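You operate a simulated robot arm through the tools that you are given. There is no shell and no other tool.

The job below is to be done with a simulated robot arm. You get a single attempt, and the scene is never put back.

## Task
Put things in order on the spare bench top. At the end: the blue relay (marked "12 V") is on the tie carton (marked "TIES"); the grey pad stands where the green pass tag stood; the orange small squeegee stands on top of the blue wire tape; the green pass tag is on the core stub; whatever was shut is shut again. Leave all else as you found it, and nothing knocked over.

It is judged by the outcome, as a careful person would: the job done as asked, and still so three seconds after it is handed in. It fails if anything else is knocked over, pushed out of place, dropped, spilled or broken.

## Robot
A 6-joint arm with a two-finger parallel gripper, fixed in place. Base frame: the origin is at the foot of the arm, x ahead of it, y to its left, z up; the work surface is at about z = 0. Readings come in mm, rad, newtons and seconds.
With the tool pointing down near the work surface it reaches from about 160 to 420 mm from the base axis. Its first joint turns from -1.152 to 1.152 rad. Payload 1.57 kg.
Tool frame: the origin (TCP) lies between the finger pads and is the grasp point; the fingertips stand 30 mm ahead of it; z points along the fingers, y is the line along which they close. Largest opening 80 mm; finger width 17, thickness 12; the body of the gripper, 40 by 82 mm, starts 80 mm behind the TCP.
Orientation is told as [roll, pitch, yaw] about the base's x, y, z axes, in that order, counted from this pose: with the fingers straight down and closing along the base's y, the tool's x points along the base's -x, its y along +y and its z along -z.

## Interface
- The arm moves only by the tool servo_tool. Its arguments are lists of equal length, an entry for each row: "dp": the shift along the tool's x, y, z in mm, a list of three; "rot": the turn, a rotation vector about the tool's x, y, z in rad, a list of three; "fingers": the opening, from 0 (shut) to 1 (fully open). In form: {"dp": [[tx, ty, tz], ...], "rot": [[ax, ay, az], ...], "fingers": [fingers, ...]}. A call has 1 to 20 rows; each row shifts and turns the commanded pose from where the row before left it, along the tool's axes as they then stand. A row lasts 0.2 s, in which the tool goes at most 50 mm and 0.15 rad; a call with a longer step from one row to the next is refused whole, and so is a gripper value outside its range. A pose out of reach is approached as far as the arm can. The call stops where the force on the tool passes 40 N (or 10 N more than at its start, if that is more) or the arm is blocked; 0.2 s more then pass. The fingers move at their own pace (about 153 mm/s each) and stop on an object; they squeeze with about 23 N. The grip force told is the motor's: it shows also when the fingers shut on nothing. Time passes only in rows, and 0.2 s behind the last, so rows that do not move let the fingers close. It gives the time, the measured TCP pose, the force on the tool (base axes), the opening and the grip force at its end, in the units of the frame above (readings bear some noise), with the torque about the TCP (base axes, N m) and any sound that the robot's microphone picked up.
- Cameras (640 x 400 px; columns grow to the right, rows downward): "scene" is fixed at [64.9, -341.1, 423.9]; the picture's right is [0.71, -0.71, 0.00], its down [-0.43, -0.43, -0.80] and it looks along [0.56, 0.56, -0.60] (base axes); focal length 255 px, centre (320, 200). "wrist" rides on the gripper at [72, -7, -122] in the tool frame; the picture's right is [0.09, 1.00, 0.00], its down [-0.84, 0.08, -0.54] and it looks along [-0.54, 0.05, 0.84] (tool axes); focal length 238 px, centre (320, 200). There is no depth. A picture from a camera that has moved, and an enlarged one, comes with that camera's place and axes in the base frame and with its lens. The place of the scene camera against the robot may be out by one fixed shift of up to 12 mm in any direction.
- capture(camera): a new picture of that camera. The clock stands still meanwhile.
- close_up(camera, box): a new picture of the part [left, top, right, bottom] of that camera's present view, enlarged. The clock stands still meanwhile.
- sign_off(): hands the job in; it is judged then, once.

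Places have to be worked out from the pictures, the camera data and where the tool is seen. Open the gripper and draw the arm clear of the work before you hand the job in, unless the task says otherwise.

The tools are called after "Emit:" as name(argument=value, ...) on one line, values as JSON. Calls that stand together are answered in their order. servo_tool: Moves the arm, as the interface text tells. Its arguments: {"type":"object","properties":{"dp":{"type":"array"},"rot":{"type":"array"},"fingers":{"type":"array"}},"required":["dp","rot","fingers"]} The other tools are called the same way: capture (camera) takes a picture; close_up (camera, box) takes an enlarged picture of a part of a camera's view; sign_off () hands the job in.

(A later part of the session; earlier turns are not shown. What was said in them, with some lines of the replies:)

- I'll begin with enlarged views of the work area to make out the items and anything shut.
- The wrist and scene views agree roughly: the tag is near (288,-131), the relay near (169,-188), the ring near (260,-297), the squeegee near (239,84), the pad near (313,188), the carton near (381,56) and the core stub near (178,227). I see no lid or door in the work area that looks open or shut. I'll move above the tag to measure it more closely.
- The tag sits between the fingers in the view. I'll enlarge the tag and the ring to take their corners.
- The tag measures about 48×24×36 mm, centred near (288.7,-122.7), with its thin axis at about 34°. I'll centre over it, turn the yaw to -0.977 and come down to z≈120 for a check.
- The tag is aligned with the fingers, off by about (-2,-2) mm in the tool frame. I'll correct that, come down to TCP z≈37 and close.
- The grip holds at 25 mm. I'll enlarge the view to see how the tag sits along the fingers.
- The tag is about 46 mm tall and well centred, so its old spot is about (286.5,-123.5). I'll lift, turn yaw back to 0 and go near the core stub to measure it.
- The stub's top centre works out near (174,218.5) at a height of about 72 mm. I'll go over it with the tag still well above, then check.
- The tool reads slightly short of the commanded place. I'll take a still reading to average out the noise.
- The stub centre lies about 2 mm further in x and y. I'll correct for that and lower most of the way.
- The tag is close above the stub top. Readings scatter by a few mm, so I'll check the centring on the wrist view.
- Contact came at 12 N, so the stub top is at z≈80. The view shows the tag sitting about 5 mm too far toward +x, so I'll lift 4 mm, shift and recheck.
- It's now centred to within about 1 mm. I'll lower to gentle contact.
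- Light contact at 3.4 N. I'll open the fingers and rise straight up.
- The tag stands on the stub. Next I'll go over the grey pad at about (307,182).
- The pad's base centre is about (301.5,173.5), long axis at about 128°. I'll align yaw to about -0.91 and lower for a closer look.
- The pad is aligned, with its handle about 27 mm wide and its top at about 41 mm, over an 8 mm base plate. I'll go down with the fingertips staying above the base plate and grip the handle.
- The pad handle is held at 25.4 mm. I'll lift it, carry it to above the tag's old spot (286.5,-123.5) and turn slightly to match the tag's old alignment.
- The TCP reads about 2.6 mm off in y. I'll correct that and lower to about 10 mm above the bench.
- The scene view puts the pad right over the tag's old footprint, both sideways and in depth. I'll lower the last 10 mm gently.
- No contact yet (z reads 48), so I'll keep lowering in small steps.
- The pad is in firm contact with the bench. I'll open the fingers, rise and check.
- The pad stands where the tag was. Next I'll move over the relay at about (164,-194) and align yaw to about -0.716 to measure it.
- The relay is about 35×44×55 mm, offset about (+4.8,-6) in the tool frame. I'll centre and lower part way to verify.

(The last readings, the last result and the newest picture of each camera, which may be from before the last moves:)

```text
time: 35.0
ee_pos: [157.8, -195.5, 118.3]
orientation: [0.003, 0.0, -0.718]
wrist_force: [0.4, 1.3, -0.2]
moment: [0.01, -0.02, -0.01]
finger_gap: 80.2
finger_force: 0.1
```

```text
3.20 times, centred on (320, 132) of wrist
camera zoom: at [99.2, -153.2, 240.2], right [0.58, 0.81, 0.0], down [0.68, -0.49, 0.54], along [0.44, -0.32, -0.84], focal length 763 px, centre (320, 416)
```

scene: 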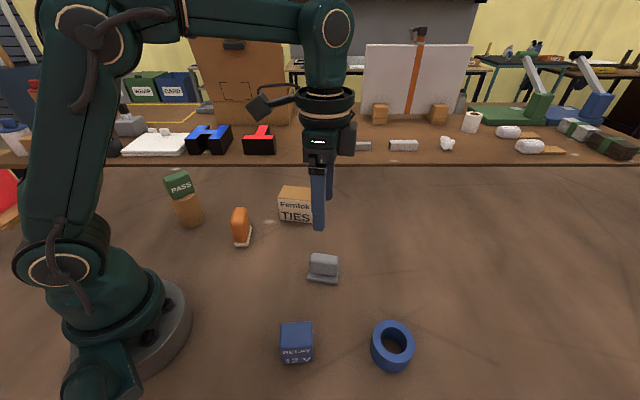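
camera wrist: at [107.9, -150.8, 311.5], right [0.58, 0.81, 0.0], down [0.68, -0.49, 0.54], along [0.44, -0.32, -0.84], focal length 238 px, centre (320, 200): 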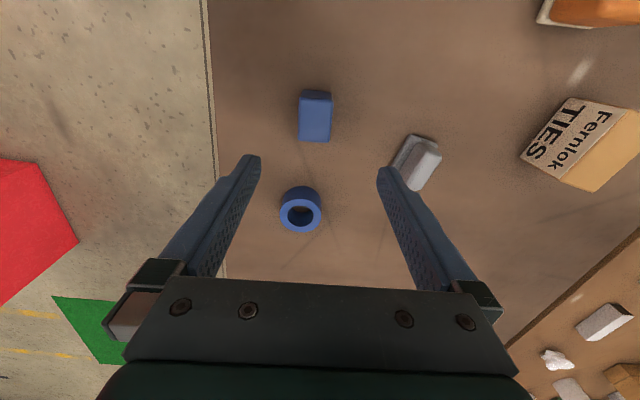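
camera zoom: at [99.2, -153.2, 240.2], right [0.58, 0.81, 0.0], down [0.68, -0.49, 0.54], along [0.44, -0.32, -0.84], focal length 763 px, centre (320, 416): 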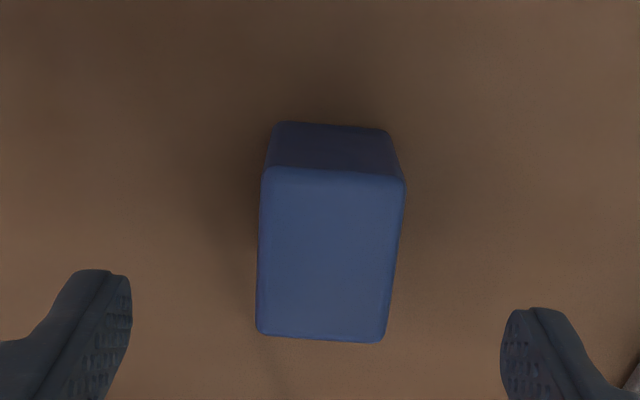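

It's centred to about 1 mm. I'll lower to TCP z≈45 and close on the relay.

Emit:
servo_tool(dp=[[-0.8, 1.2, 25], [0, 0, 25], [0, 0, 23], [0, 0, 0], [0, 0, 0], [0, 0, 0], [0, 0, 0], [0, 0, 0]], rot=[[0, 0, 0], [0, 0, 0], [0, 0, 0], [0, 0, 0], [0, 0, 0], [0, 0, 0], [0, 0, 0], [0, 0, 0]], fingers=[1, 1, 1, 1, 0.7, 0.45, 0.35, 0.35])

Emit:
close_up(camera="wrist", box=[240, 90, 400, 250])

```text
time: 36.8
ee_pos: [159.8, -195.6, 42.3]
orientation: [0.001, -0.001, -0.716]
wrist_force: [0.1, 0.0, 0.4]
moment: [0.02, 0.0, -0.01]
finger_gap: 35.4
finger_force: 23.1
```

```text
2.50 times, centred on (320, 170) of wrist
camera zoom: at [101.4, -154.7, 164.4], right [0.58, 0.81, 0.0], down [0.68, -0.49, 0.54], along [0.44, -0.32, -0.84], focal length 596 px, centre (320, 275)
```

zoom: 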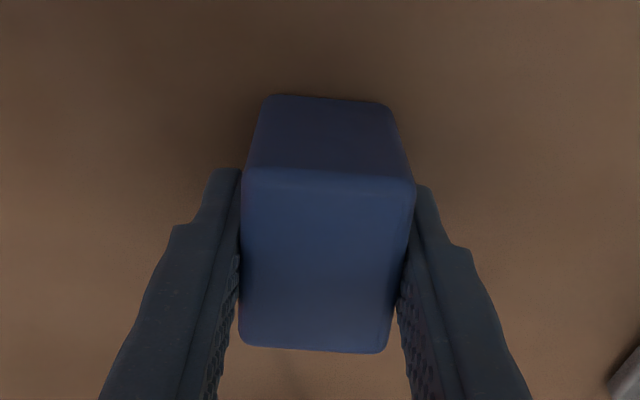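

The relay is held at 35.4 mm. I'll lift to z≈200, go to a place short of the carton, turn to match its axes and measure it.

Emit:
servo_tool(dp=[[0, 0, -15], [0, 0, -45], [0, 0, -49], [0, 0, -49], [-1, 39.5, 0], [-1, 39.5, 0], [-1, 39.5, 0], [-1, 39.5, 0], [-1, 39.5, 0], [-1, 39.5, 0], [0, 0, 0], [0, 0, 0], [0, 0, 0], [0, 0, 0]], rot=[[0, 0, 0], [0, 0, 0], [0, 0, 0], [0, 0, 0], [0, 0, 0], [0, 0, 0], [0, 0, 0], [0, 0, 0], [0, 0, 0], [0, 0, 0], [0, 0, 0.0895], [0, 0, 0.0895], [0, 0, 0], [0, 0, 0]], fingers=[0.35, 0.35, 0.35, 0.35, 0.35, 0.35, 0.35, 0.35, 0.35, 0.35, 0.35, 0.35, 0.35, 0.35])

Emit:
capture(camera="wrist")

Emit:
capture(camera="scene")

```text
time: 39.8
ee_pos: [318.3, -20.2, 198.2]
orientation: [0.001, 0.0, -0.896]
wrist_force: [0.3, -0.1, -0.5]
moment: [0.01, 0.02, 0.0]
finger_gap: 35.6
finger_force: 22.7
```

```text
taken
camera wrist: at [268.6, 31.8, 320.2], right [0.72, 0.69, 0.0], down [0.58, -0.61, 0.54], along [0.38, -0.39, -0.84], focal length 238 px, centre (320, 200)
```

wrist: 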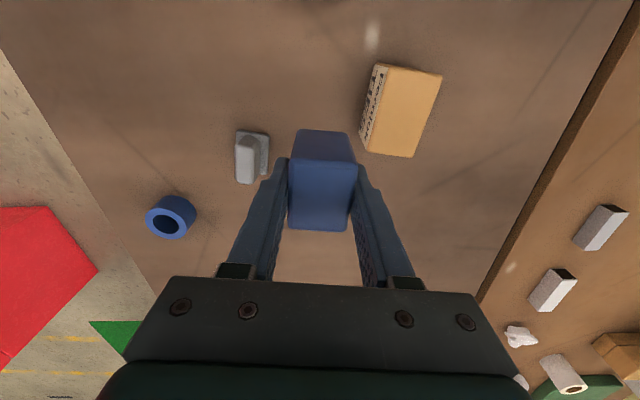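

```text
taken
```

scene: 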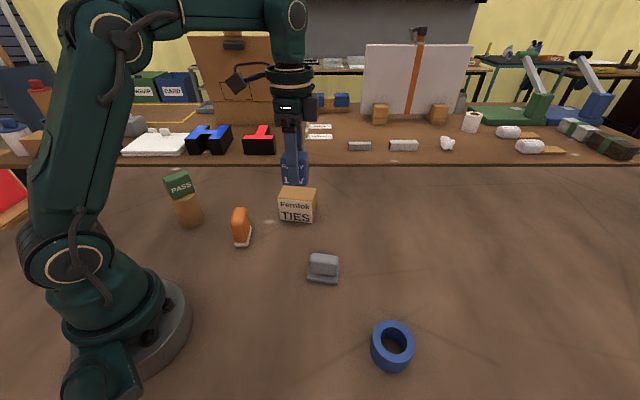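

Emit:
close_up(camera="wrist", box=[330, 50, 490, 170])

Emit:
close_up(camera="wrist", box=[120, 150, 240, 250])

```text
3.33 times, centred on (410, 110) of wrist
camera zoom: at [268.6, 31.8, 320.2], right [0.72, 0.69, 0.0], down [0.58, -0.61, 0.54], along [0.38, -0.39, -0.84], focal length 794 px, centre (20, 500)
```

zoom: 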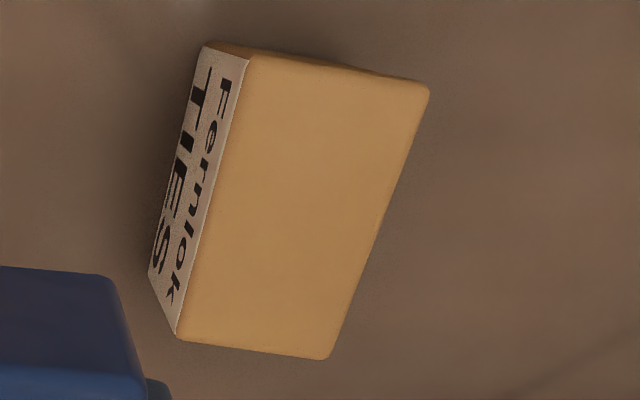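

```text
4.00 times, centred on (180, 200) of wrist
camera zoom: at [268.6, 31.8, 320.2], right [0.72, 0.69, 0.0], down [0.58, -0.61, 0.54], along [0.38, -0.39, -0.84], focal length 953 px, centre (880, 200)
```

zoom: 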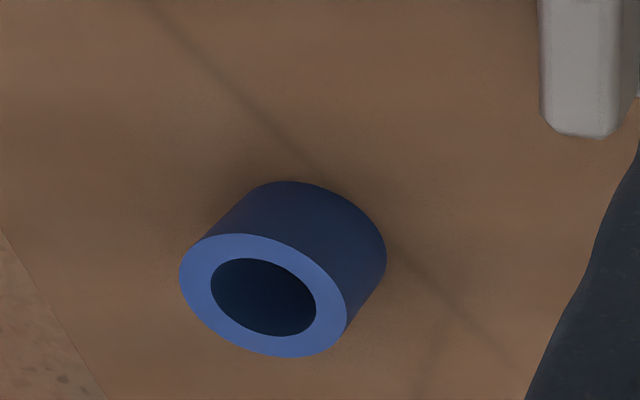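

The carton top is about 83×54 mm at z≈66, centred about (18.7,82.8) in the tool frame, which is base (371,46). I'll move over it with a small turn, stay high, then recheck.

Emit:
servo_tool(dp=[[6.2, 27.6, 0], [6.2, 27.6, 0], [6.3, 27.6, 0], [0, 0, 20], [0, 0, 20], [0, 0, 0], [0, 0, 0]], rot=[[0, 0, 0], [0, 0, 0], [0, 0, 0], [0, 0, 0.04], [0, 0, 0], [0, 0, 0], [0, 0, 0]], fingers=[0.35, 0.35, 0.35, 0.35, 0.35, 0.35, 0.35])

Emit:
close_up(camera="wrist", box=[220, 70, 420, 250])

Emit:
close_up(camera="scene", box=[240, 130, 360, 240])

```text
time: 41.4
ee_pos: [370.6, 42.8, 153.8]
orientation: [0.002, 0.002, -0.935]
wrist_force: [-0.4, -0.4, -1.1]
moment: [0.02, 0.05, -0.01]
finger_gap: 35.7
finger_force: 23.4
out of reach, approached as far as the arm can: row 3
```

```text
2.22 times, centred on (320, 160) of wrist
camera zoom: at [322.7, 97.4, 276.5], right [0.75, 0.67, 0.0], down [0.56, -0.63, 0.54], along [0.36, -0.4, -0.84], focal length 530 px, centre (320, 289)
```

zoom: 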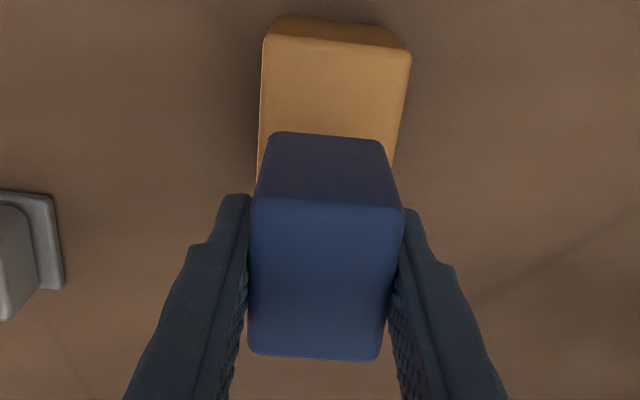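

```text
3.64 times, centred on (300, 185) of scene
camera zoom: at [64.9, -341.1, 423.9], right [0.71, -0.71, 0.0], down [-0.43, -0.43, -0.8], along [0.56, 0.56, -0.6], focal length 926 px, centre (393, 254)
```

zoom: 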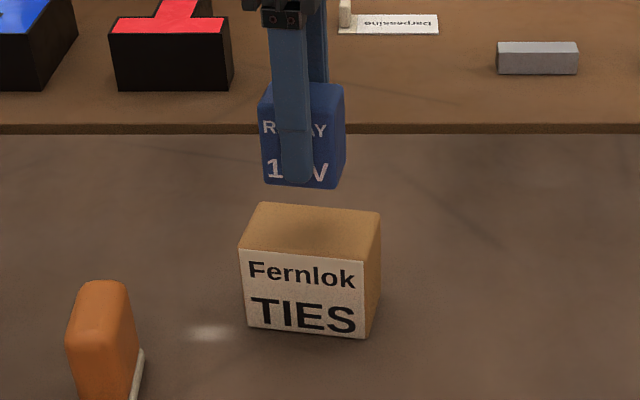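

The relay is centred over the carton within about 2 mm and in reach at this height. I'll adjust and lower most of the gap.

Emit:
servo_tool(dp=[[0.7, 1.5, 0], [0, 0, 15], [0, 0, 15], [0, 0, 5], [0, 0, 0], [0, 0, 0]], rot=[[0, 0, 0], [0, 0, 0], [0, 0, 0], [0, 0, 0], [0, 0, 0], [0, 0, 0]], fingers=[0.35, 0.35, 0.35, 0.35, 0.35, 0.35])

Emit:
close_up(camera="wrist", box=[220, 70, 420, 250])

Emit:
close_up(camera="scene", box=[260, 140, 350, 230])

```text
time: 42.8
ee_pos: [369.4, 46.5, 121.8]
orientation: [0.002, 0.0, -0.935]
wrist_force: [-0.5, 1.1, -1.6]
moment: [-0.01, 0.03, 0.01]
finger_gap: 35.4
finger_force: 23.7
```

```text
2.22 times, centred on (320, 160) of wrist
camera zoom: at [322.5, 101.4, 245.0], right [0.75, 0.67, 0.0], down [0.56, -0.63, 0.54], along [0.36, -0.4, -0.84], focal length 530 px, centre (320, 289)
```

zoom: 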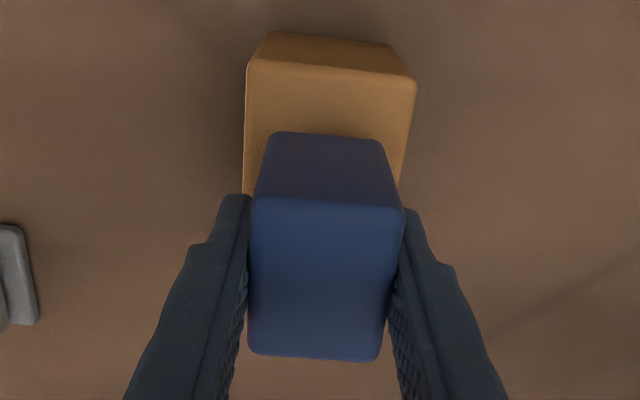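

```text
4.44 times, centred on (305, 185) of scene
camera zoom: at [64.9, -341.1, 423.9], right [0.71, -0.71, 0.0], down [-0.43, -0.43, -0.8], along [0.56, 0.56, -0.6], focal length 1132 px, centre (387, 267)
```

zoom: 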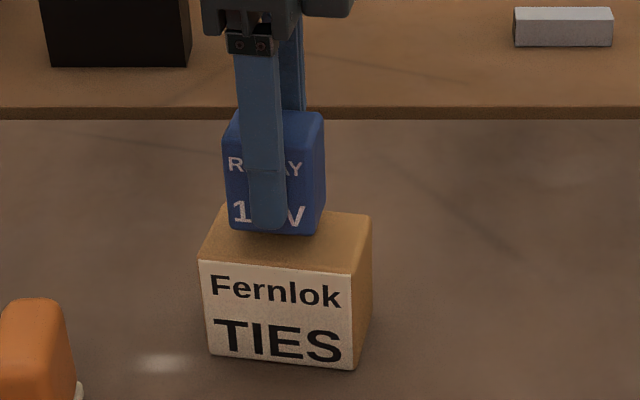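

Still centred within 2 mm. I'll lower further in small steps toward contact.

Emit:
servo_tool(dp=[[-1.5, 0, 4], [0, 0, 3], [0, 0, 2], [0, 0, 0], [0, 0, 0]], rot=[[0, 0, 0], [0, 0, 0], [0, 0, 0], [0, 0, 0], [0, 0, 0]], fingers=[0.35, 0.35, 0.35, 0.35, 0.35])

Emit:
close_up(camera="scene", box=[260, 140, 350, 230])

```text
time: 44.0
ee_pos: [370.5, 46.4, 113.8]
orientation: [0.0, 0.001, -0.936]
wrist_force: [0.5, 1.2, -0.4]
moment: [-0.04, -0.02, 0.0]
finger_gap: 35.5
finger_force: 23.1
```

```text
4.44 times, centred on (305, 185) of scene
camera zoom: at [64.9, -341.1, 423.9], right [0.71, -0.71, 0.0], down [-0.43, -0.43, -0.8], along [0.56, 0.56, -0.6], focal length 1132 px, centre (387, 267)
```

zoom: 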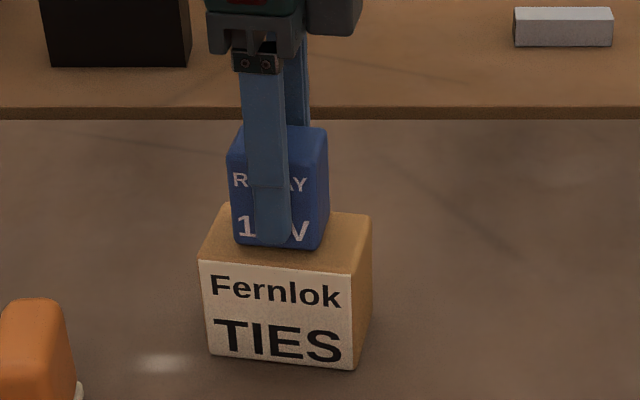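

Emit:
servo_tool(dp=[[0, 0, 1.5], [0, 0, 1.5], [0, 0, 0]], rot=[[0, 0, 0], [0, 0, 0], [0, 0, 0]], fingers=[0.35, 0.35, 0.35])

```text
time: 44.8
ee_pos: [372.2, 45.0, 111.1]
orientation: [0.003, 0.0, -0.936]
wrist_force: [-0.9, -2.7, 6.2]
moment: [-0.16, 0.13, -0.02]
finger_gap: 35.4
finger_force: 22.9
```

Contact at 6 N, so I'll open the fingers and rise.

Emit:
servo_tool(dp=[[0, 0, 0], [0, 0, 0], [0, 0, 0], [0, 0, 0], [0, 0, -10], [0, 0, -25], [0, 0, -25], [15, 0, -15], [0, 0, 0]], rot=[[0, 0, 0], [0, 0, 0], [0, 0, 0], [0, 0, 0], [0, 0, 0], [0, 0, 0], [0, 0, 0], [0, 0, 0], [0, 0, 0]], fingers=[0.5, 0.6, 0.7, 0.8, 0.8, 0.8, 0.8, 0.8, 0.8])

Emit:
capture(camera="scene")

Emit:
capture(camera="wrist")

```text
time: 46.8
ee_pos: [362.0, 58.2, 187.0]
orientation: [0.002, -0.001, -0.935]
wrist_force: [0.0, 0.7, 1.0]
moment: [0.01, 0.02, -0.03]
finger_gap: 64.2
finger_force: 0.0
```

```text
taken
```

scene: 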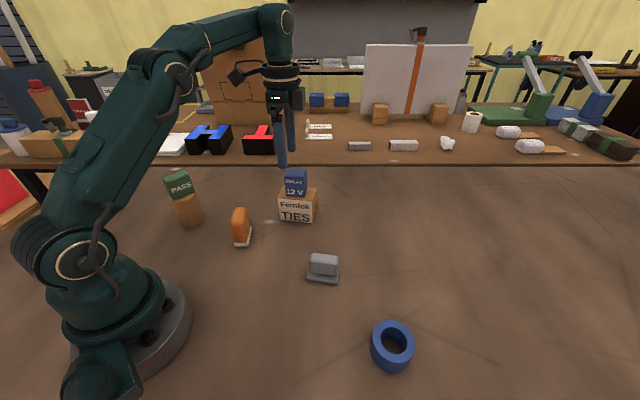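

```text
taken
camera wrist: at [313.6, 112.7, 310.0], right [0.75, 0.67, 0.0], down [0.56, -0.63, 0.54], along [0.36, -0.4, -0.84], focal length 238 px, centre (320, 200)
```

wrist: 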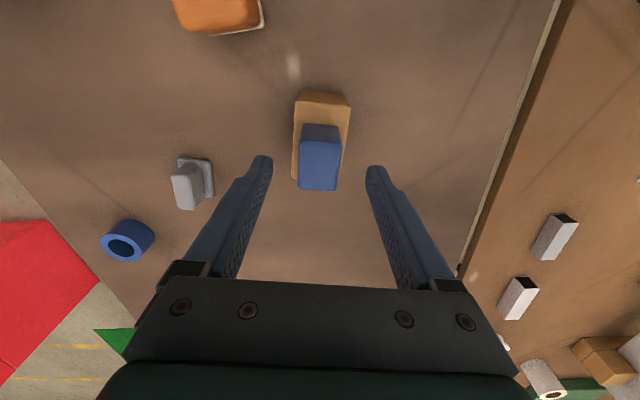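

The relay stands on the tie carton. Now I'll go to the squeegee near (234,78), turning yaw to about +0.86 so the fingers close across its thin side.

Emit:
servo_tool(dp=[[30.7, -30.4, -5], [30.7, -30.4, -5], [30.7, -30.4, -3], [0, 0, 0], [0, 0, 0], [0, 0, 0], [0, 0, 0], [0, 0, 0], [0, 0, 0], [0, 0, 0], [0, 0, 0], [0, 0, 0], [0, 0, 0], [0, 0, 0], [0, 0, 0], [0, 0, 0], [0, 0, 0]], rot=[[0, 0, 0], [0, 0, 0], [0, 0, 0], [0, 0, -0.1382], [0, 0, -0.1382], [0, 0, -0.1382], [0, 0, -0.1382], [0, 0, -0.1382], [0, 0, -0.1382], [0, 0, -0.1382], [0, 0, -0.1382], [0, 0, -0.1382], [0, 0, -0.1382], [0, 0, -0.1382], [0, 0, -0.1382], [0, 0, -0.1382], [0, 0, 0]], fingers=[1, 1, 1, 1, 1, 1, 1, 1, 1, 1, 1, 1, 1, 1, 1, 1, 1])

Emit:
capture(camera="wrist")

Emit:
close_up(camera="wrist", box=[240, 70, 400, 190])

Emit:
close_up(camera="scene", box=[205, 195, 275, 260])

```text
time: 50.4
ee_pos: [235.4, 77.4, 200.8]
orientation: [0.002, -0.001, 0.863]
wrist_force: [-0.3, -0.1, 0.2]
moment: [0.0, 0.01, 0.01]
finger_gap: 80.1
finger_force: 0.1
```

```text
taken
camera wrist: at [193.5, 18.5, 321.7], right [-0.82, 0.58, 0.0], down [0.48, 0.69, 0.54], along [0.31, 0.44, -0.84], focal length 238 px, centre (320, 200)
```

wrist: 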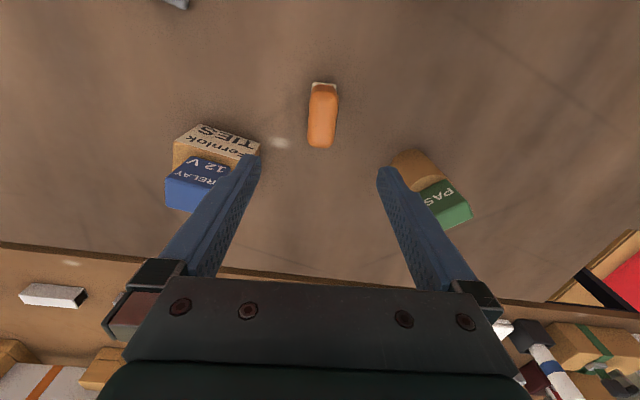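

```text
3.33 times, centred on (320, 130) of wrist
camera zoom: at [193.5, 18.5, 321.7], right [-0.82, 0.58, 0.0], down [0.48, 0.69, 0.54], along [0.31, 0.44, -0.84], focal length 794 px, centre (320, 433)
```

zoom: 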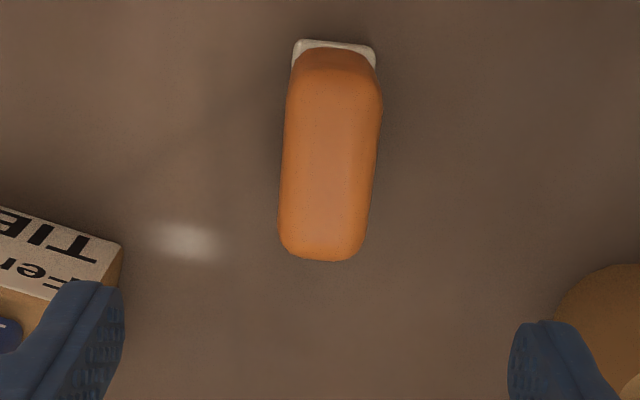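

```text
6.15 times, centred on (240, 228) of scene
camera zoom: at [64.9, -341.1, 423.9], right [0.71, -0.71, 0.0], down [-0.43, -0.43, -0.8], along [0.56, 0.56, -0.6], focal length 1567 px, centre (812, 31)
```

zoom: 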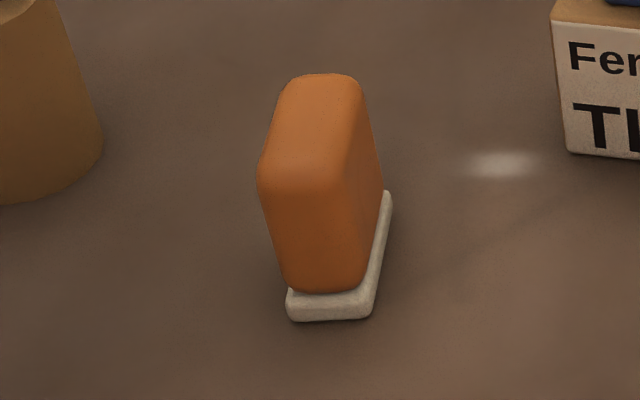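

The squeegee is well aligned, with its base about 61×29 mm and height about 70 mm, offset about (4,2) in the tool frame. I'll correct, lower partly and check.

Emit:
servo_tool(dp=[[4, 2.2, 0], [0, 0, 40], [0, 0, 40], [0, 0, 0], [0, 0, 0]], rot=[[0, 0, 0], [0, 0, 0], [0, 0, 0], [0, 0, 0], [0, 0, 0]], fingers=[1, 1, 1, 1, 1])

Emit:
close_up(camera="wrist", box=[220, 60, 420, 220])

```text
time: 51.6
ee_pos: [229.8, 73.7, 118.6]
orientation: [-0.001, -0.001, 0.861]
wrist_force: [0.2, -0.3, -0.2]
moment: [-0.04, 0.0, -0.02]
finger_gap: 80.0
finger_force: 0.1
```

```text
2.50 times, centred on (320, 140) of wrist
camera zoom: at [188.8, 16.2, 241.1], right [-0.82, 0.58, 0.0], down [0.49, 0.68, 0.54], along [0.31, 0.44, -0.84], focal length 596 px, centre (320, 350)
```

zoom: 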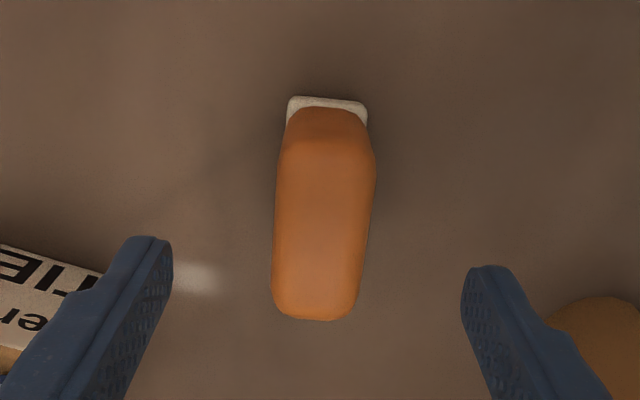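

Centred within 1 mm. I'll lower to TCP z≈50 and grip the body.

Emit:
servo_tool(dp=[[0, 0, 25], [0, 0, 25], [0, 0, 18], [0, 0, 0], [0, 0, 0], [0, 0, 0], [0, 0, 0], [0, 0, 0]], rot=[[0, 0, 0], [0, 0, 0], [0, 0, 0], [0, 0, 0], [0, 0, 0], [0, 0, 0], [0, 0, 0], [0, 0, 0]], fingers=[1, 1, 1, 1, 0.6, 0.35, 0.2, 0.2])

Emit:
close_up(camera="wrist", box=[240, 90, 400, 250])

Emit:
close_up(camera="scene", box=[190, 175, 290, 265])

```text
time: 53.4
ee_pos: [230.2, 77.2, 54.0]
orientation: [-0.001, -0.003, 0.861]
wrist_force: [0.1, 0.3, -0.8]
moment: [0.02, -0.02, 0.01]
finger_gap: 29.2
finger_force: 23.2
```

```text
2.50 times, centred on (320, 170) of wrist
camera zoom: at [188.6, 18.7, 175.5], right [-0.82, 0.58, 0.0], down [0.49, 0.68, 0.54], along [0.31, 0.44, -0.84], focal length 596 px, centre (320, 275)
```

zoom: 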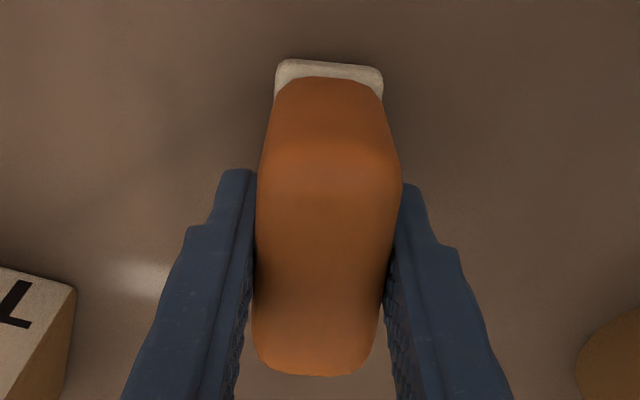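

```text
4.44 times, centred on (240, 220) of scene
camera zoom: at [64.9, -341.1, 423.9], right [0.71, -0.71, 0.0], down [-0.43, -0.43, -0.8], along [0.56, 0.56, -0.6], focal length 1132 px, centre (676, 111)
```

zoom: 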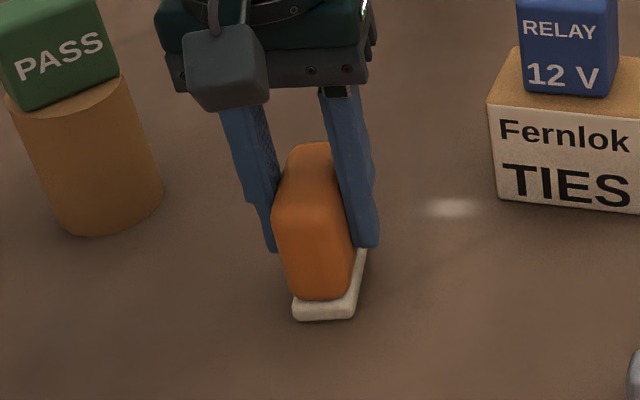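

The squeegee is held at 29 mm. I'll lift it, carry it to a place short of the ring at about (250,-200), turn yaw to about -0.3 and measure the ring.

Emit:
servo_tool(dp=[[0, 0, -15], [0, 0, -40], [0, 0, -40], [0, 0, -30], [32.7, -32.5, 0], [32.7, -32.5, 0], [32.7, -32.5, 0], [32.7, -32.5, 0], [32.7, -32.5, 0], [32.7, -32.5, 0], [0, 0, 0], [0, 0, 0], [0, 0, 0], [0, 0, 0], [0, 0, 0], [0, 0, 0], [0, 0, 0], [0, 0, 0], [0, 0, 0], [0, 0, 0]], rot=[[0, 0, 0], [0, 0, 0], [0, 0, 0], [0, 0, 0], [0, 0, 0], [0, 0, 0], [0, 0, 0], [0, 0, 0], [0, 0, 0], [0, 0, 0], [0, 0, 0.145], [0, 0, 0.145], [0, 0, 0.145], [0, 0, 0.145], [0, 0, 0.145], [0, 0, 0.145], [0, 0, 0.145], [0, 0, 0.145], [0, 0, 0], [0, 0, 0]], fingers=[0.2, 0.2, 0.2, 0.2, 0.2, 0.2, 0.2, 0.2, 0.2, 0.2, 0.2, 0.2, 0.2, 0.2, 0.2, 0.2, 0.2, 0.2, 0.2, 0.2])

Emit:
capture(camera="wrist")

Emit:
capture(camera="scene")

```text
time: 57.6
ee_pos: [251.0, -199.1, 176.6]
orientation: [0.003, -0.001, -0.302]
wrist_force: [-0.1, 0.5, -1.6]
moment: [0.02, -0.01, 0.0]
finger_gap: 29.5
finger_force: 23.0
```

```text
taken
camera wrist: at [180.0, -184.1, 299.0], right [0.21, 0.98, 0.0], down [0.82, -0.17, 0.54], along [0.53, -0.11, -0.84], focal length 238 px, centre (320, 200)
```

wrist: 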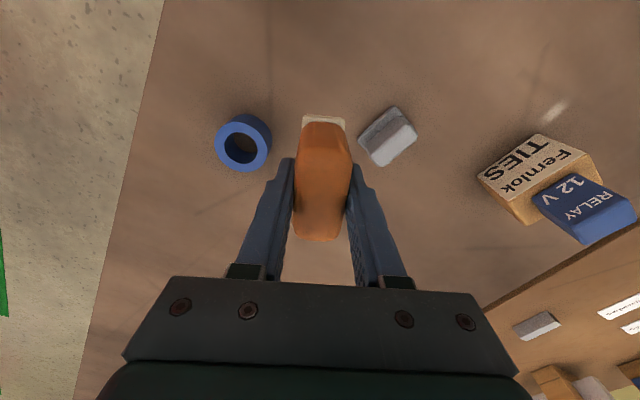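

```text
taken
```

scene: 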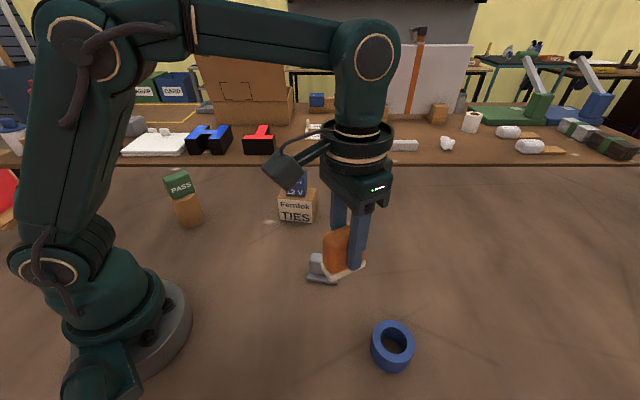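

Emit:
close_up(camera="wrist", box=[195, 95, 295, 195])

```text
4.00 times, centred on (245, 145) of wrist
camera zoom: at [180.0, -184.1, 299.0], right [0.21, 0.98, 0.0], down [0.82, -0.17, 0.54], along [0.53, -0.11, -0.84], focal length 953 px, centre (620, 420)
```

zoom: 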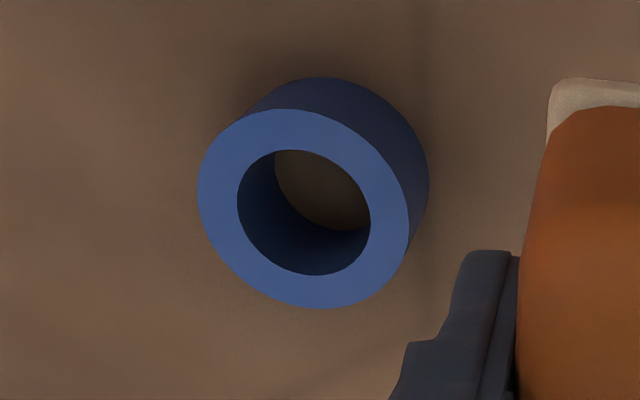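

The ring's top is at z≈35, outer diameter about 61 mm, hole about 37 mm, centre at tool (-35.5,-89), which is base (258.5,-294.5). The 61 mm squeegee base will bridge the hole, so I'll lower a little and move over it.

Emit:
servo_tool(dp=[[0, 0, 25], [0, 0, 25], [-12.2, -29.6, 0], [-12.2, -29.6, 0], [-12.1, -29.7, 0], [0, 0, 0], [0, 0, 0]], rot=[[0, 0, 0], [0, 0, 0], [0, 0, 0], [0, 0, 0], [0, 0, 0], [0, 0, 0], [0, 0, 0]], fingers=[0.2, 0.2, 0.2, 0.2, 0.2, 0.2, 0.2])

Emit:
close_up(camera="wrist", box=[220, 70, 420, 250])

Emit:
close_up(camera="scene", box=[310, 250, 470, 390])

```text
time: 59.2
ee_pos: [260.8, -294.8, 123.1]
orientation: [0.001, 0.001, -0.298]
wrist_force: [0.0, 0.3, -0.4]
moment: [0.0, -0.01, -0.02]
finger_gap: 29.8
finger_force: 23.3
```

```text
2.22 times, centred on (320, 160) of wrist
camera zoom: at [189.3, -280.4, 245.4], right [0.2, 0.98, 0.0], down [0.82, -0.17, 0.54], along [0.53, -0.11, -0.84], focal length 530 px, centre (320, 289)
```

zoom: 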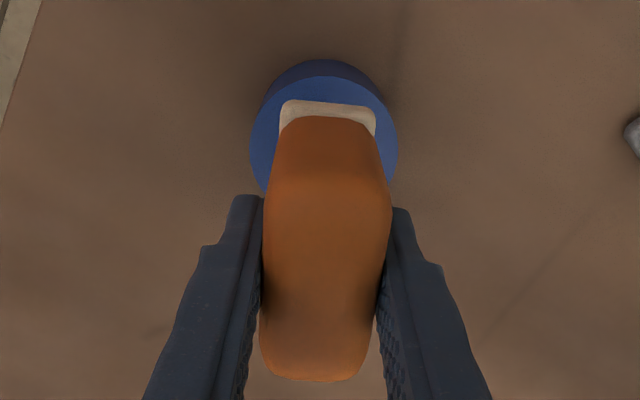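

```text
2.86 times, centred on (390, 320) of scene
camera zoom: at [64.9, -341.1, 423.9], right [0.71, -0.71, 0.0], down [-0.43, -0.43, -0.8], along [0.56, 0.56, -0.6], focal length 728 px, centre (120, -143)
```

zoom: 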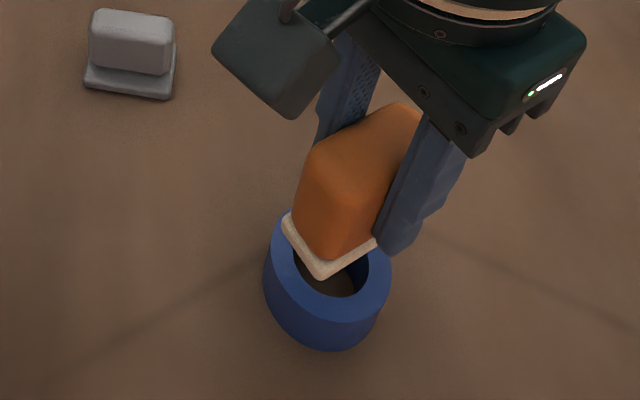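

The squeegee is over the ring within about 1.5 mm. I'll trim that and lower to just above.

Emit:
servo_tool(dp=[[-0.6, 1.2, 0], [0, 0, 12], [0, 0, 12], [0, 0, 0], [0, 0, 0]], rot=[[0, 0, 0], [0, 0, 0], [0, 0, 0], [0, 0, 0], [0, 0, 0]], fingers=[0.2, 0.2, 0.2, 0.2, 0.2])

Emit:
close_up(camera="wrist", box=[240, 80, 400, 240])

Emit:
close_up(camera="scene", box=[340, 280, 450, 390])

```text
time: 60.4
ee_pos: [260.6, -293.6, 101.3]
orientation: [0.001, -0.002, -0.299]
wrist_force: [-0.4, -0.2, -1.0]
moment: [-0.01, -0.01, -0.03]
finger_gap: 29.7
finger_force: 23.2
```

```text
2.50 times, centred on (320, 160) of wrist
camera zoom: at [190.4, -278.0, 223.7], right [0.2, 0.98, 0.0], down [0.82, -0.17, 0.54], along [0.53, -0.11, -0.84], focal length 596 px, centre (320, 300)
```

zoom: 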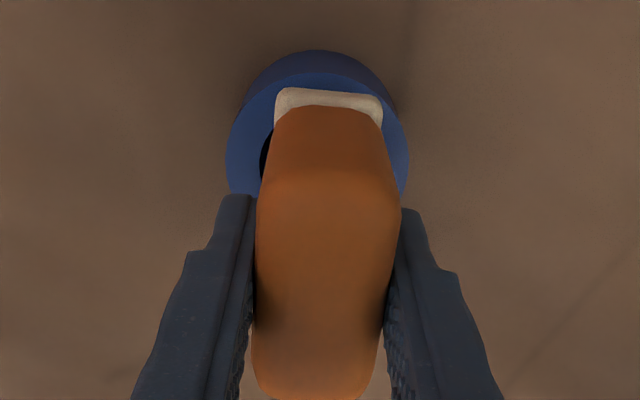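

```text
3.64 times, centred on (395, 335) of scene
camera zoom: at [64.9, -341.1, 423.9], right [0.71, -0.71, 0.0], down [-0.43, -0.43, -0.8], along [0.56, 0.56, -0.6], focal length 926 px, centre (47, -291)
```

zoom: 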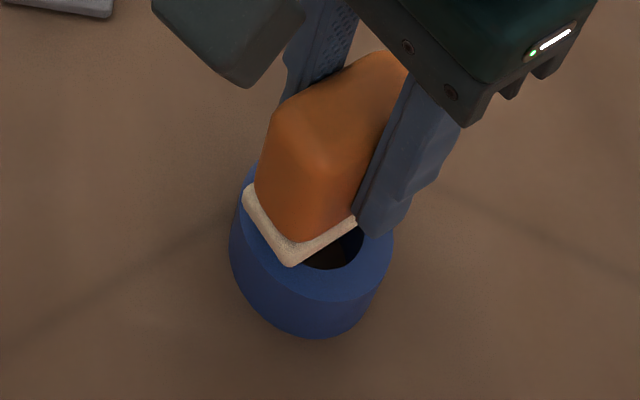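

Aligned to about 1 mm. I'll trim y by -1 and lower in small steps.

Emit:
servo_tool(dp=[[0, -1, 4], [0, 0, 3], [0, 0, 2], [0, 0, 0], [0, 0, 0]], rot=[[0, 0, 0], [0, 0, 0], [0, 0, 0], [0, 0, 0], [0, 0, 0]], fingers=[0.2, 0.2, 0.2, 0.2, 0.2])

Emit:
close_up(camera="wrist", box=[240, 80, 400, 240])

Emit:
close_up(camera="scene", box=[340, 280, 450, 390])

```text
time: 61.6
ee_pos: [260.4, -295.3, 91.9]
orientation: [0.001, 0.0, -0.298]
wrist_force: [0.5, 0.2, -0.7]
moment: [0.01, 0.0, 0.01]
finger_gap: 29.7
finger_force: 22.9
```

```text
2.50 times, centred on (320, 160) of wrist
camera zoom: at [189.4, -279.7, 215.2], right [0.2, 0.98, 0.0], down [0.82, -0.17, 0.54], along [0.53, -0.11, -0.84], focal length 596 px, centre (320, 300)
```

zoom: 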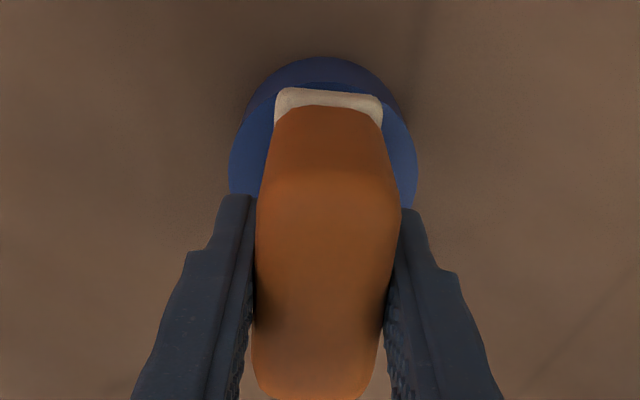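

```text
3.64 times, centred on (395, 335) of scene
camera zoom: at [64.9, -341.1, 423.9], right [0.71, -0.71, 0.0], down [-0.43, -0.43, -0.8], along [0.56, 0.56, -0.6], focal length 926 px, centre (47, -291)
```

zoom: 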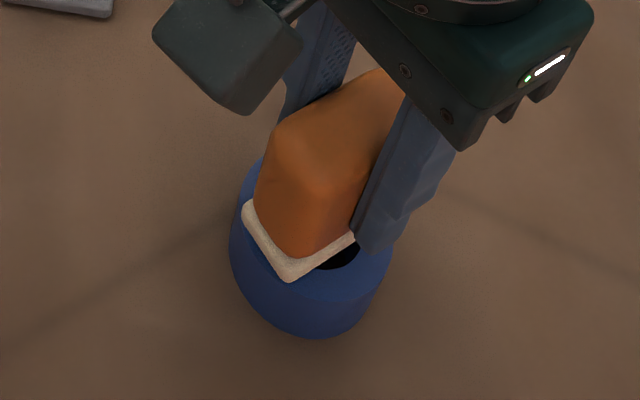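

Centred well. I'll lower in 1 mm steps to contact.

Emit:
servo_tool(dp=[[0, 0, 1], [0, 0, 1], [0, 0, 1], [0, 0, 0]], rot=[[0, 0, 0], [0, 0, 0], [0, 0, 0], [0, 0, 0]], fingers=[0.2, 0.2, 0.2, 0.2])

```text
time: 62.6
ee_pos: [259.1, -296.1, 89.1]
orientation: [0.002, 0.0, -0.297]
wrist_force: [-0.5, 0.5, -0.7]
moment: [-0.01, 0.0, 0.02]
finger_gap: 29.2
finger_force: 23.1
```

Emit:
servo_tool(dp=[[0, 0, 1], [0, 0, 0.7], [0, 0, 0]], rot=[[0, 0, 0], [0, 0, 0], [0, 0, 0]], fingers=[0.2, 0.2, 0.2])

```text
time: 63.4
ee_pos: [260.7, -295.5, 86.5]
orientation: [0.0, -0.002, -0.299]
wrist_force: [0.9, 1.1, 16.3]
moment: [0.08, -0.03, 0.02]
finger_gap: 29.7
finger_force: 23.3
```

Contact at 16 N. I'll ease up slightly and look before letting go.

Emit:
servo_tool(dp=[[0, 0, -0.5], [0, 0, 0]], rot=[[0, 0, 0], [0, 0, 0]], fingers=[0.2, 0.2])

Emit:
close_up(camera="scene", box=[340, 280, 450, 390])

Emit:
close_up(camera="wrist", box=[240, 80, 400, 240])

```text
time: 64.0
ee_pos: [259.8, -295.6, 87.5]
orientation: [0.001, 0.0, -0.298]
wrist_force: [-0.6, 0.2, 7.4]
moment: [-0.09, -0.15, -0.03]
finger_gap: 29.7
finger_force: 23.7
```

```text
3.64 times, centred on (395, 335) of scene
camera zoom: at [64.9, -341.1, 423.9], right [0.71, -0.71, 0.0], down [-0.43, -0.43, -0.8], along [0.56, 0.56, -0.6], focal length 926 px, centre (47, -291)
```

zoom: 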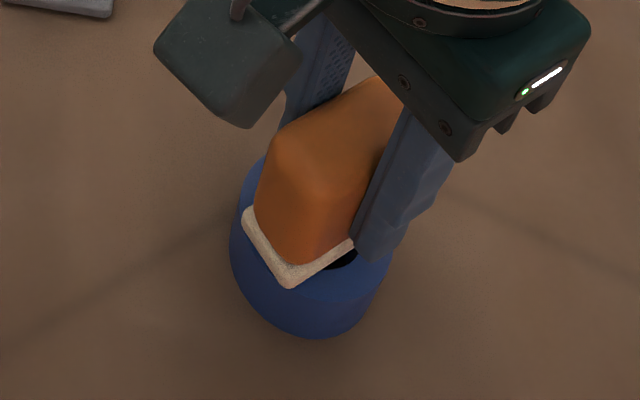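

```text
2.50 times, centred on (320, 160) of wrist
camera zoom: at [189.6, -280.6, 210.2], right [0.2, 0.98, 0.0], down [0.82, -0.17, 0.54], along [0.53, -0.11, -0.84], focal length 596 px, centre (320, 300)
```

zoom: 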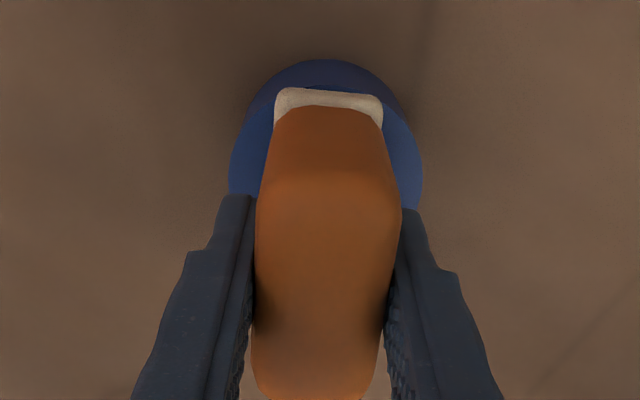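

It sits centred on the ring. I'll open gently and rise straight up.

Emit:
servo_tool(dp=[[0, 0, 0], [0, 0, 0], [0, 0, 0], [0, 0, 0], [0, 0, 0], [0, 0, -10], [0, 0, -20], [0, 0, -25], [0, 0, 0]], rot=[[0, 0, 0], [0, 0, 0], [0, 0, 0], [0, 0, 0], [0, 0, 0], [0, 0, 0], [0, 0, 0], [0, 0, 0], [0, 0, 0]], fingers=[0.42, 0.5, 0.6, 0.75, 0.9, 0.9, 0.9, 0.9, 0.9])

Emit:
close_up(camera="scene", box=[320, 250, 470, 390])

Emit:
capture(camera="wrist")

```text
time: 66.0
ee_pos: [258.6, -296.3, 141.3]
orientation: [0.002, 0.001, -0.299]
wrist_force: [0.2, -0.1, 0.3]
moment: [-0.02, 0.0, 0.0]
finger_gap: 72.2
finger_force: 0.2
```

```text
2.86 times, centred on (395, 320) of scene
camera zoom: at [64.9, -341.1, 423.9], right [0.71, -0.71, 0.0], down [-0.43, -0.43, -0.8], along [0.56, 0.56, -0.6], focal length 728 px, centre (106, -143)
```

zoom: 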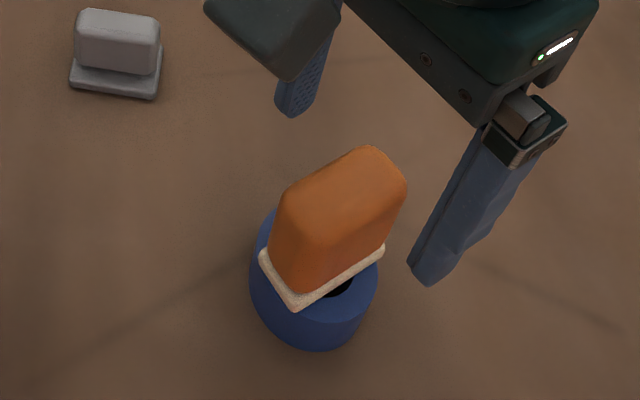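

```text
taken
camera wrist: at [188.8, -281.1, 263.7], right [0.2, 0.98, 0.0], down [0.82, -0.17, 0.54], along [0.53, -0.11, -0.84], focal length 238 px, centre (320, 200)
```

wrist: 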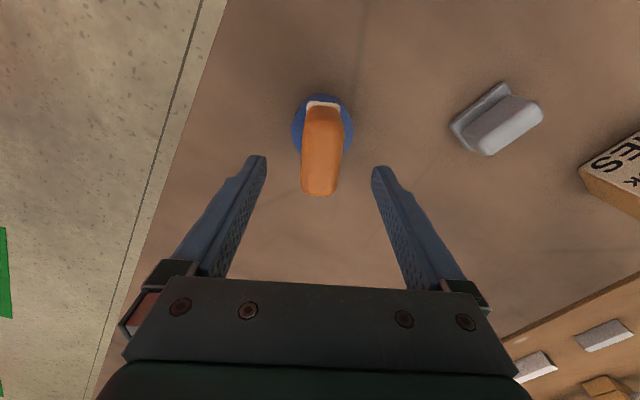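

The squeegee stands on the ring. I'll back the open gripper up and away along the squeegee's long axis, then go to a high, clear place for a last look.

Emit:
servo_tool(dp=[[5, 0, -10], [15, 0, -15], [20, 0, -20], [15, 0, -25], [0, 25, -20], [0, 40, 0], [0, 45, 0], [0, 45, 0], [0, 45, 0], [0, 45, 0], [0, 0, 0]], rot=[[0, 0, 0], [0, 0, 0], [0, 0, 0], [0, 0, 0], [0, 0, 0], [0, 0, 0], [0, 0, 0], [0, 0, 0], [0, 0, 0], [0, 0, 0], [0, 0, 0]], fingers=[0.9, 0.9, 0.9, 0.9, 0.9, 0.9, 0.9, 0.9, 0.9, 0.9, 0.9])

Emit:
capture(camera="scene")

Emit:
capture(camera="wrist")

Emit:
close_up(camera="scene", box=[150, 160, 430, 385])

```text
time: 68.4
ee_pos: [280.6, -46.5, 231.8]
orientation: [0.002, -0.001, -0.297]
wrist_force: [-1.0, 0.1, -0.1]
moment: [-0.01, 0.0, 0.05]
finger_gap: 71.9
finger_force: 0.1
```

```text
taken
```

scene: 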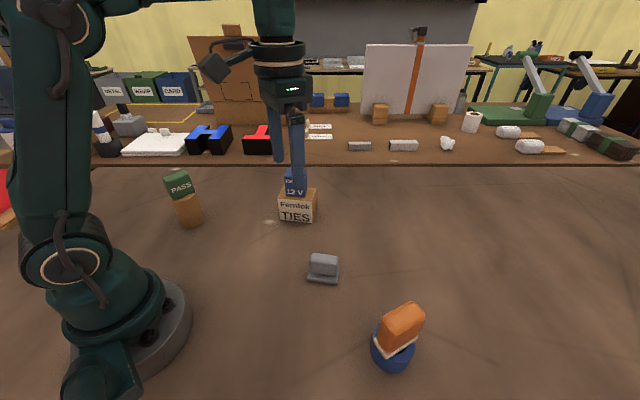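

```text
taken
camera wrist: at [209.6, -31.9, 355.3], right [0.2, 0.98, 0.0], down [0.82, -0.17, 0.54], along [0.53, -0.11, -0.84], focal length 238 px, centre (320, 200)
```

wrist: 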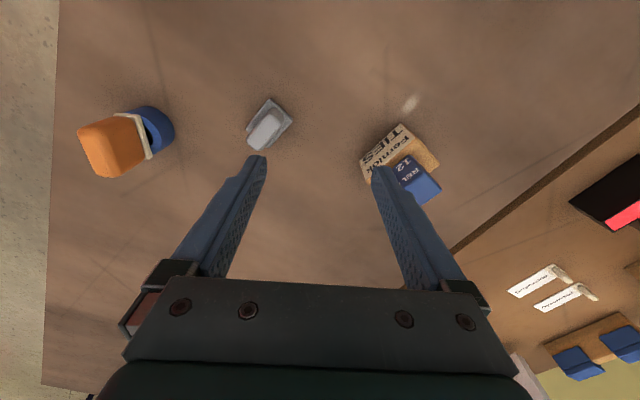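

```text
1.78 times, centred on (290, 272) of scene
camera zoom: at [64.9, -341.1, 423.9], right [0.71, -0.71, 0.0], down [-0.43, -0.43, -0.8], along [0.56, 0.56, -0.6], focal length 453 px, centre (373, 71)
```

zoom: 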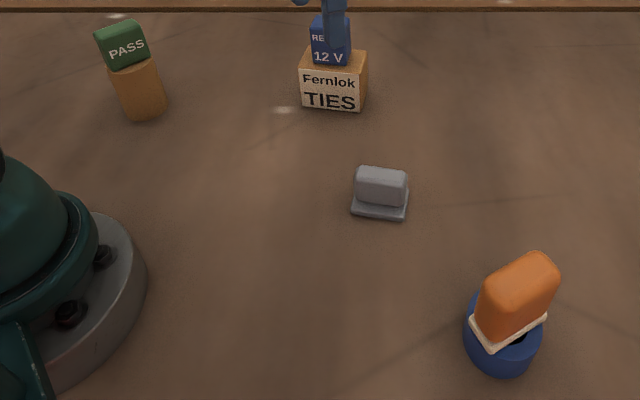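

All four placements stand and the carton and stub haven't moved. Nothing had to be opened, so nothing needs shutting. I'll draw the arm back a bit further before handing in.

Emit:
servo_tool(dp=[[30, 0, -5], [30, 0, -5], [20, 0, 0], [0, 0, 0], [0, 0, 0]], rot=[[0, 0, 0], [0, 0, 0], [0, 0, 0], [0, 0, 0], [0, 0, 0]], fingers=[1, 1, 1, 1, 1])

Emit:
capture(camera="scene")

```text
time: 69.6
ee_pos: [200.9, -21.9, 243.1]
orientation: [0.003, 0.001, -0.297]
wrist_force: [-0.2, -0.2, -0.6]
moment: [-0.01, -0.01, 0.0]
finger_gap: 80.1
finger_force: 0.0
```

```text
taken
```

scene: 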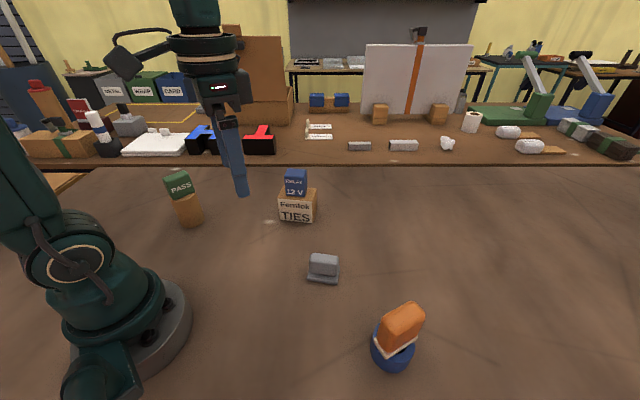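

Everything stands as asked, the gripper is open and empty, and the arm is clear. I'm handing in.

Emit:
sign_off()

```text
The job is handed in.
```

The job is done and handed in. In the last picture everything stood as asked and nothing was knocked over:

- **Blue relay:** on top of the tie carton. The carton stayed in its place.
- **Grey pad:** where the green pass tag stood, within a few mm and turned the same way.
- **Orange squeegee:** upright on the blue wire tape, its base spanning the hole and centred to about 1 mm.
- **Green pass tag:** on top of the core stub, centred to about 1 mm.

I saw nothing open or shut on the bench and opened nothing, so there was nothing to shut again. The gripper is open and empty, and the arm is drawn back clear of the work.
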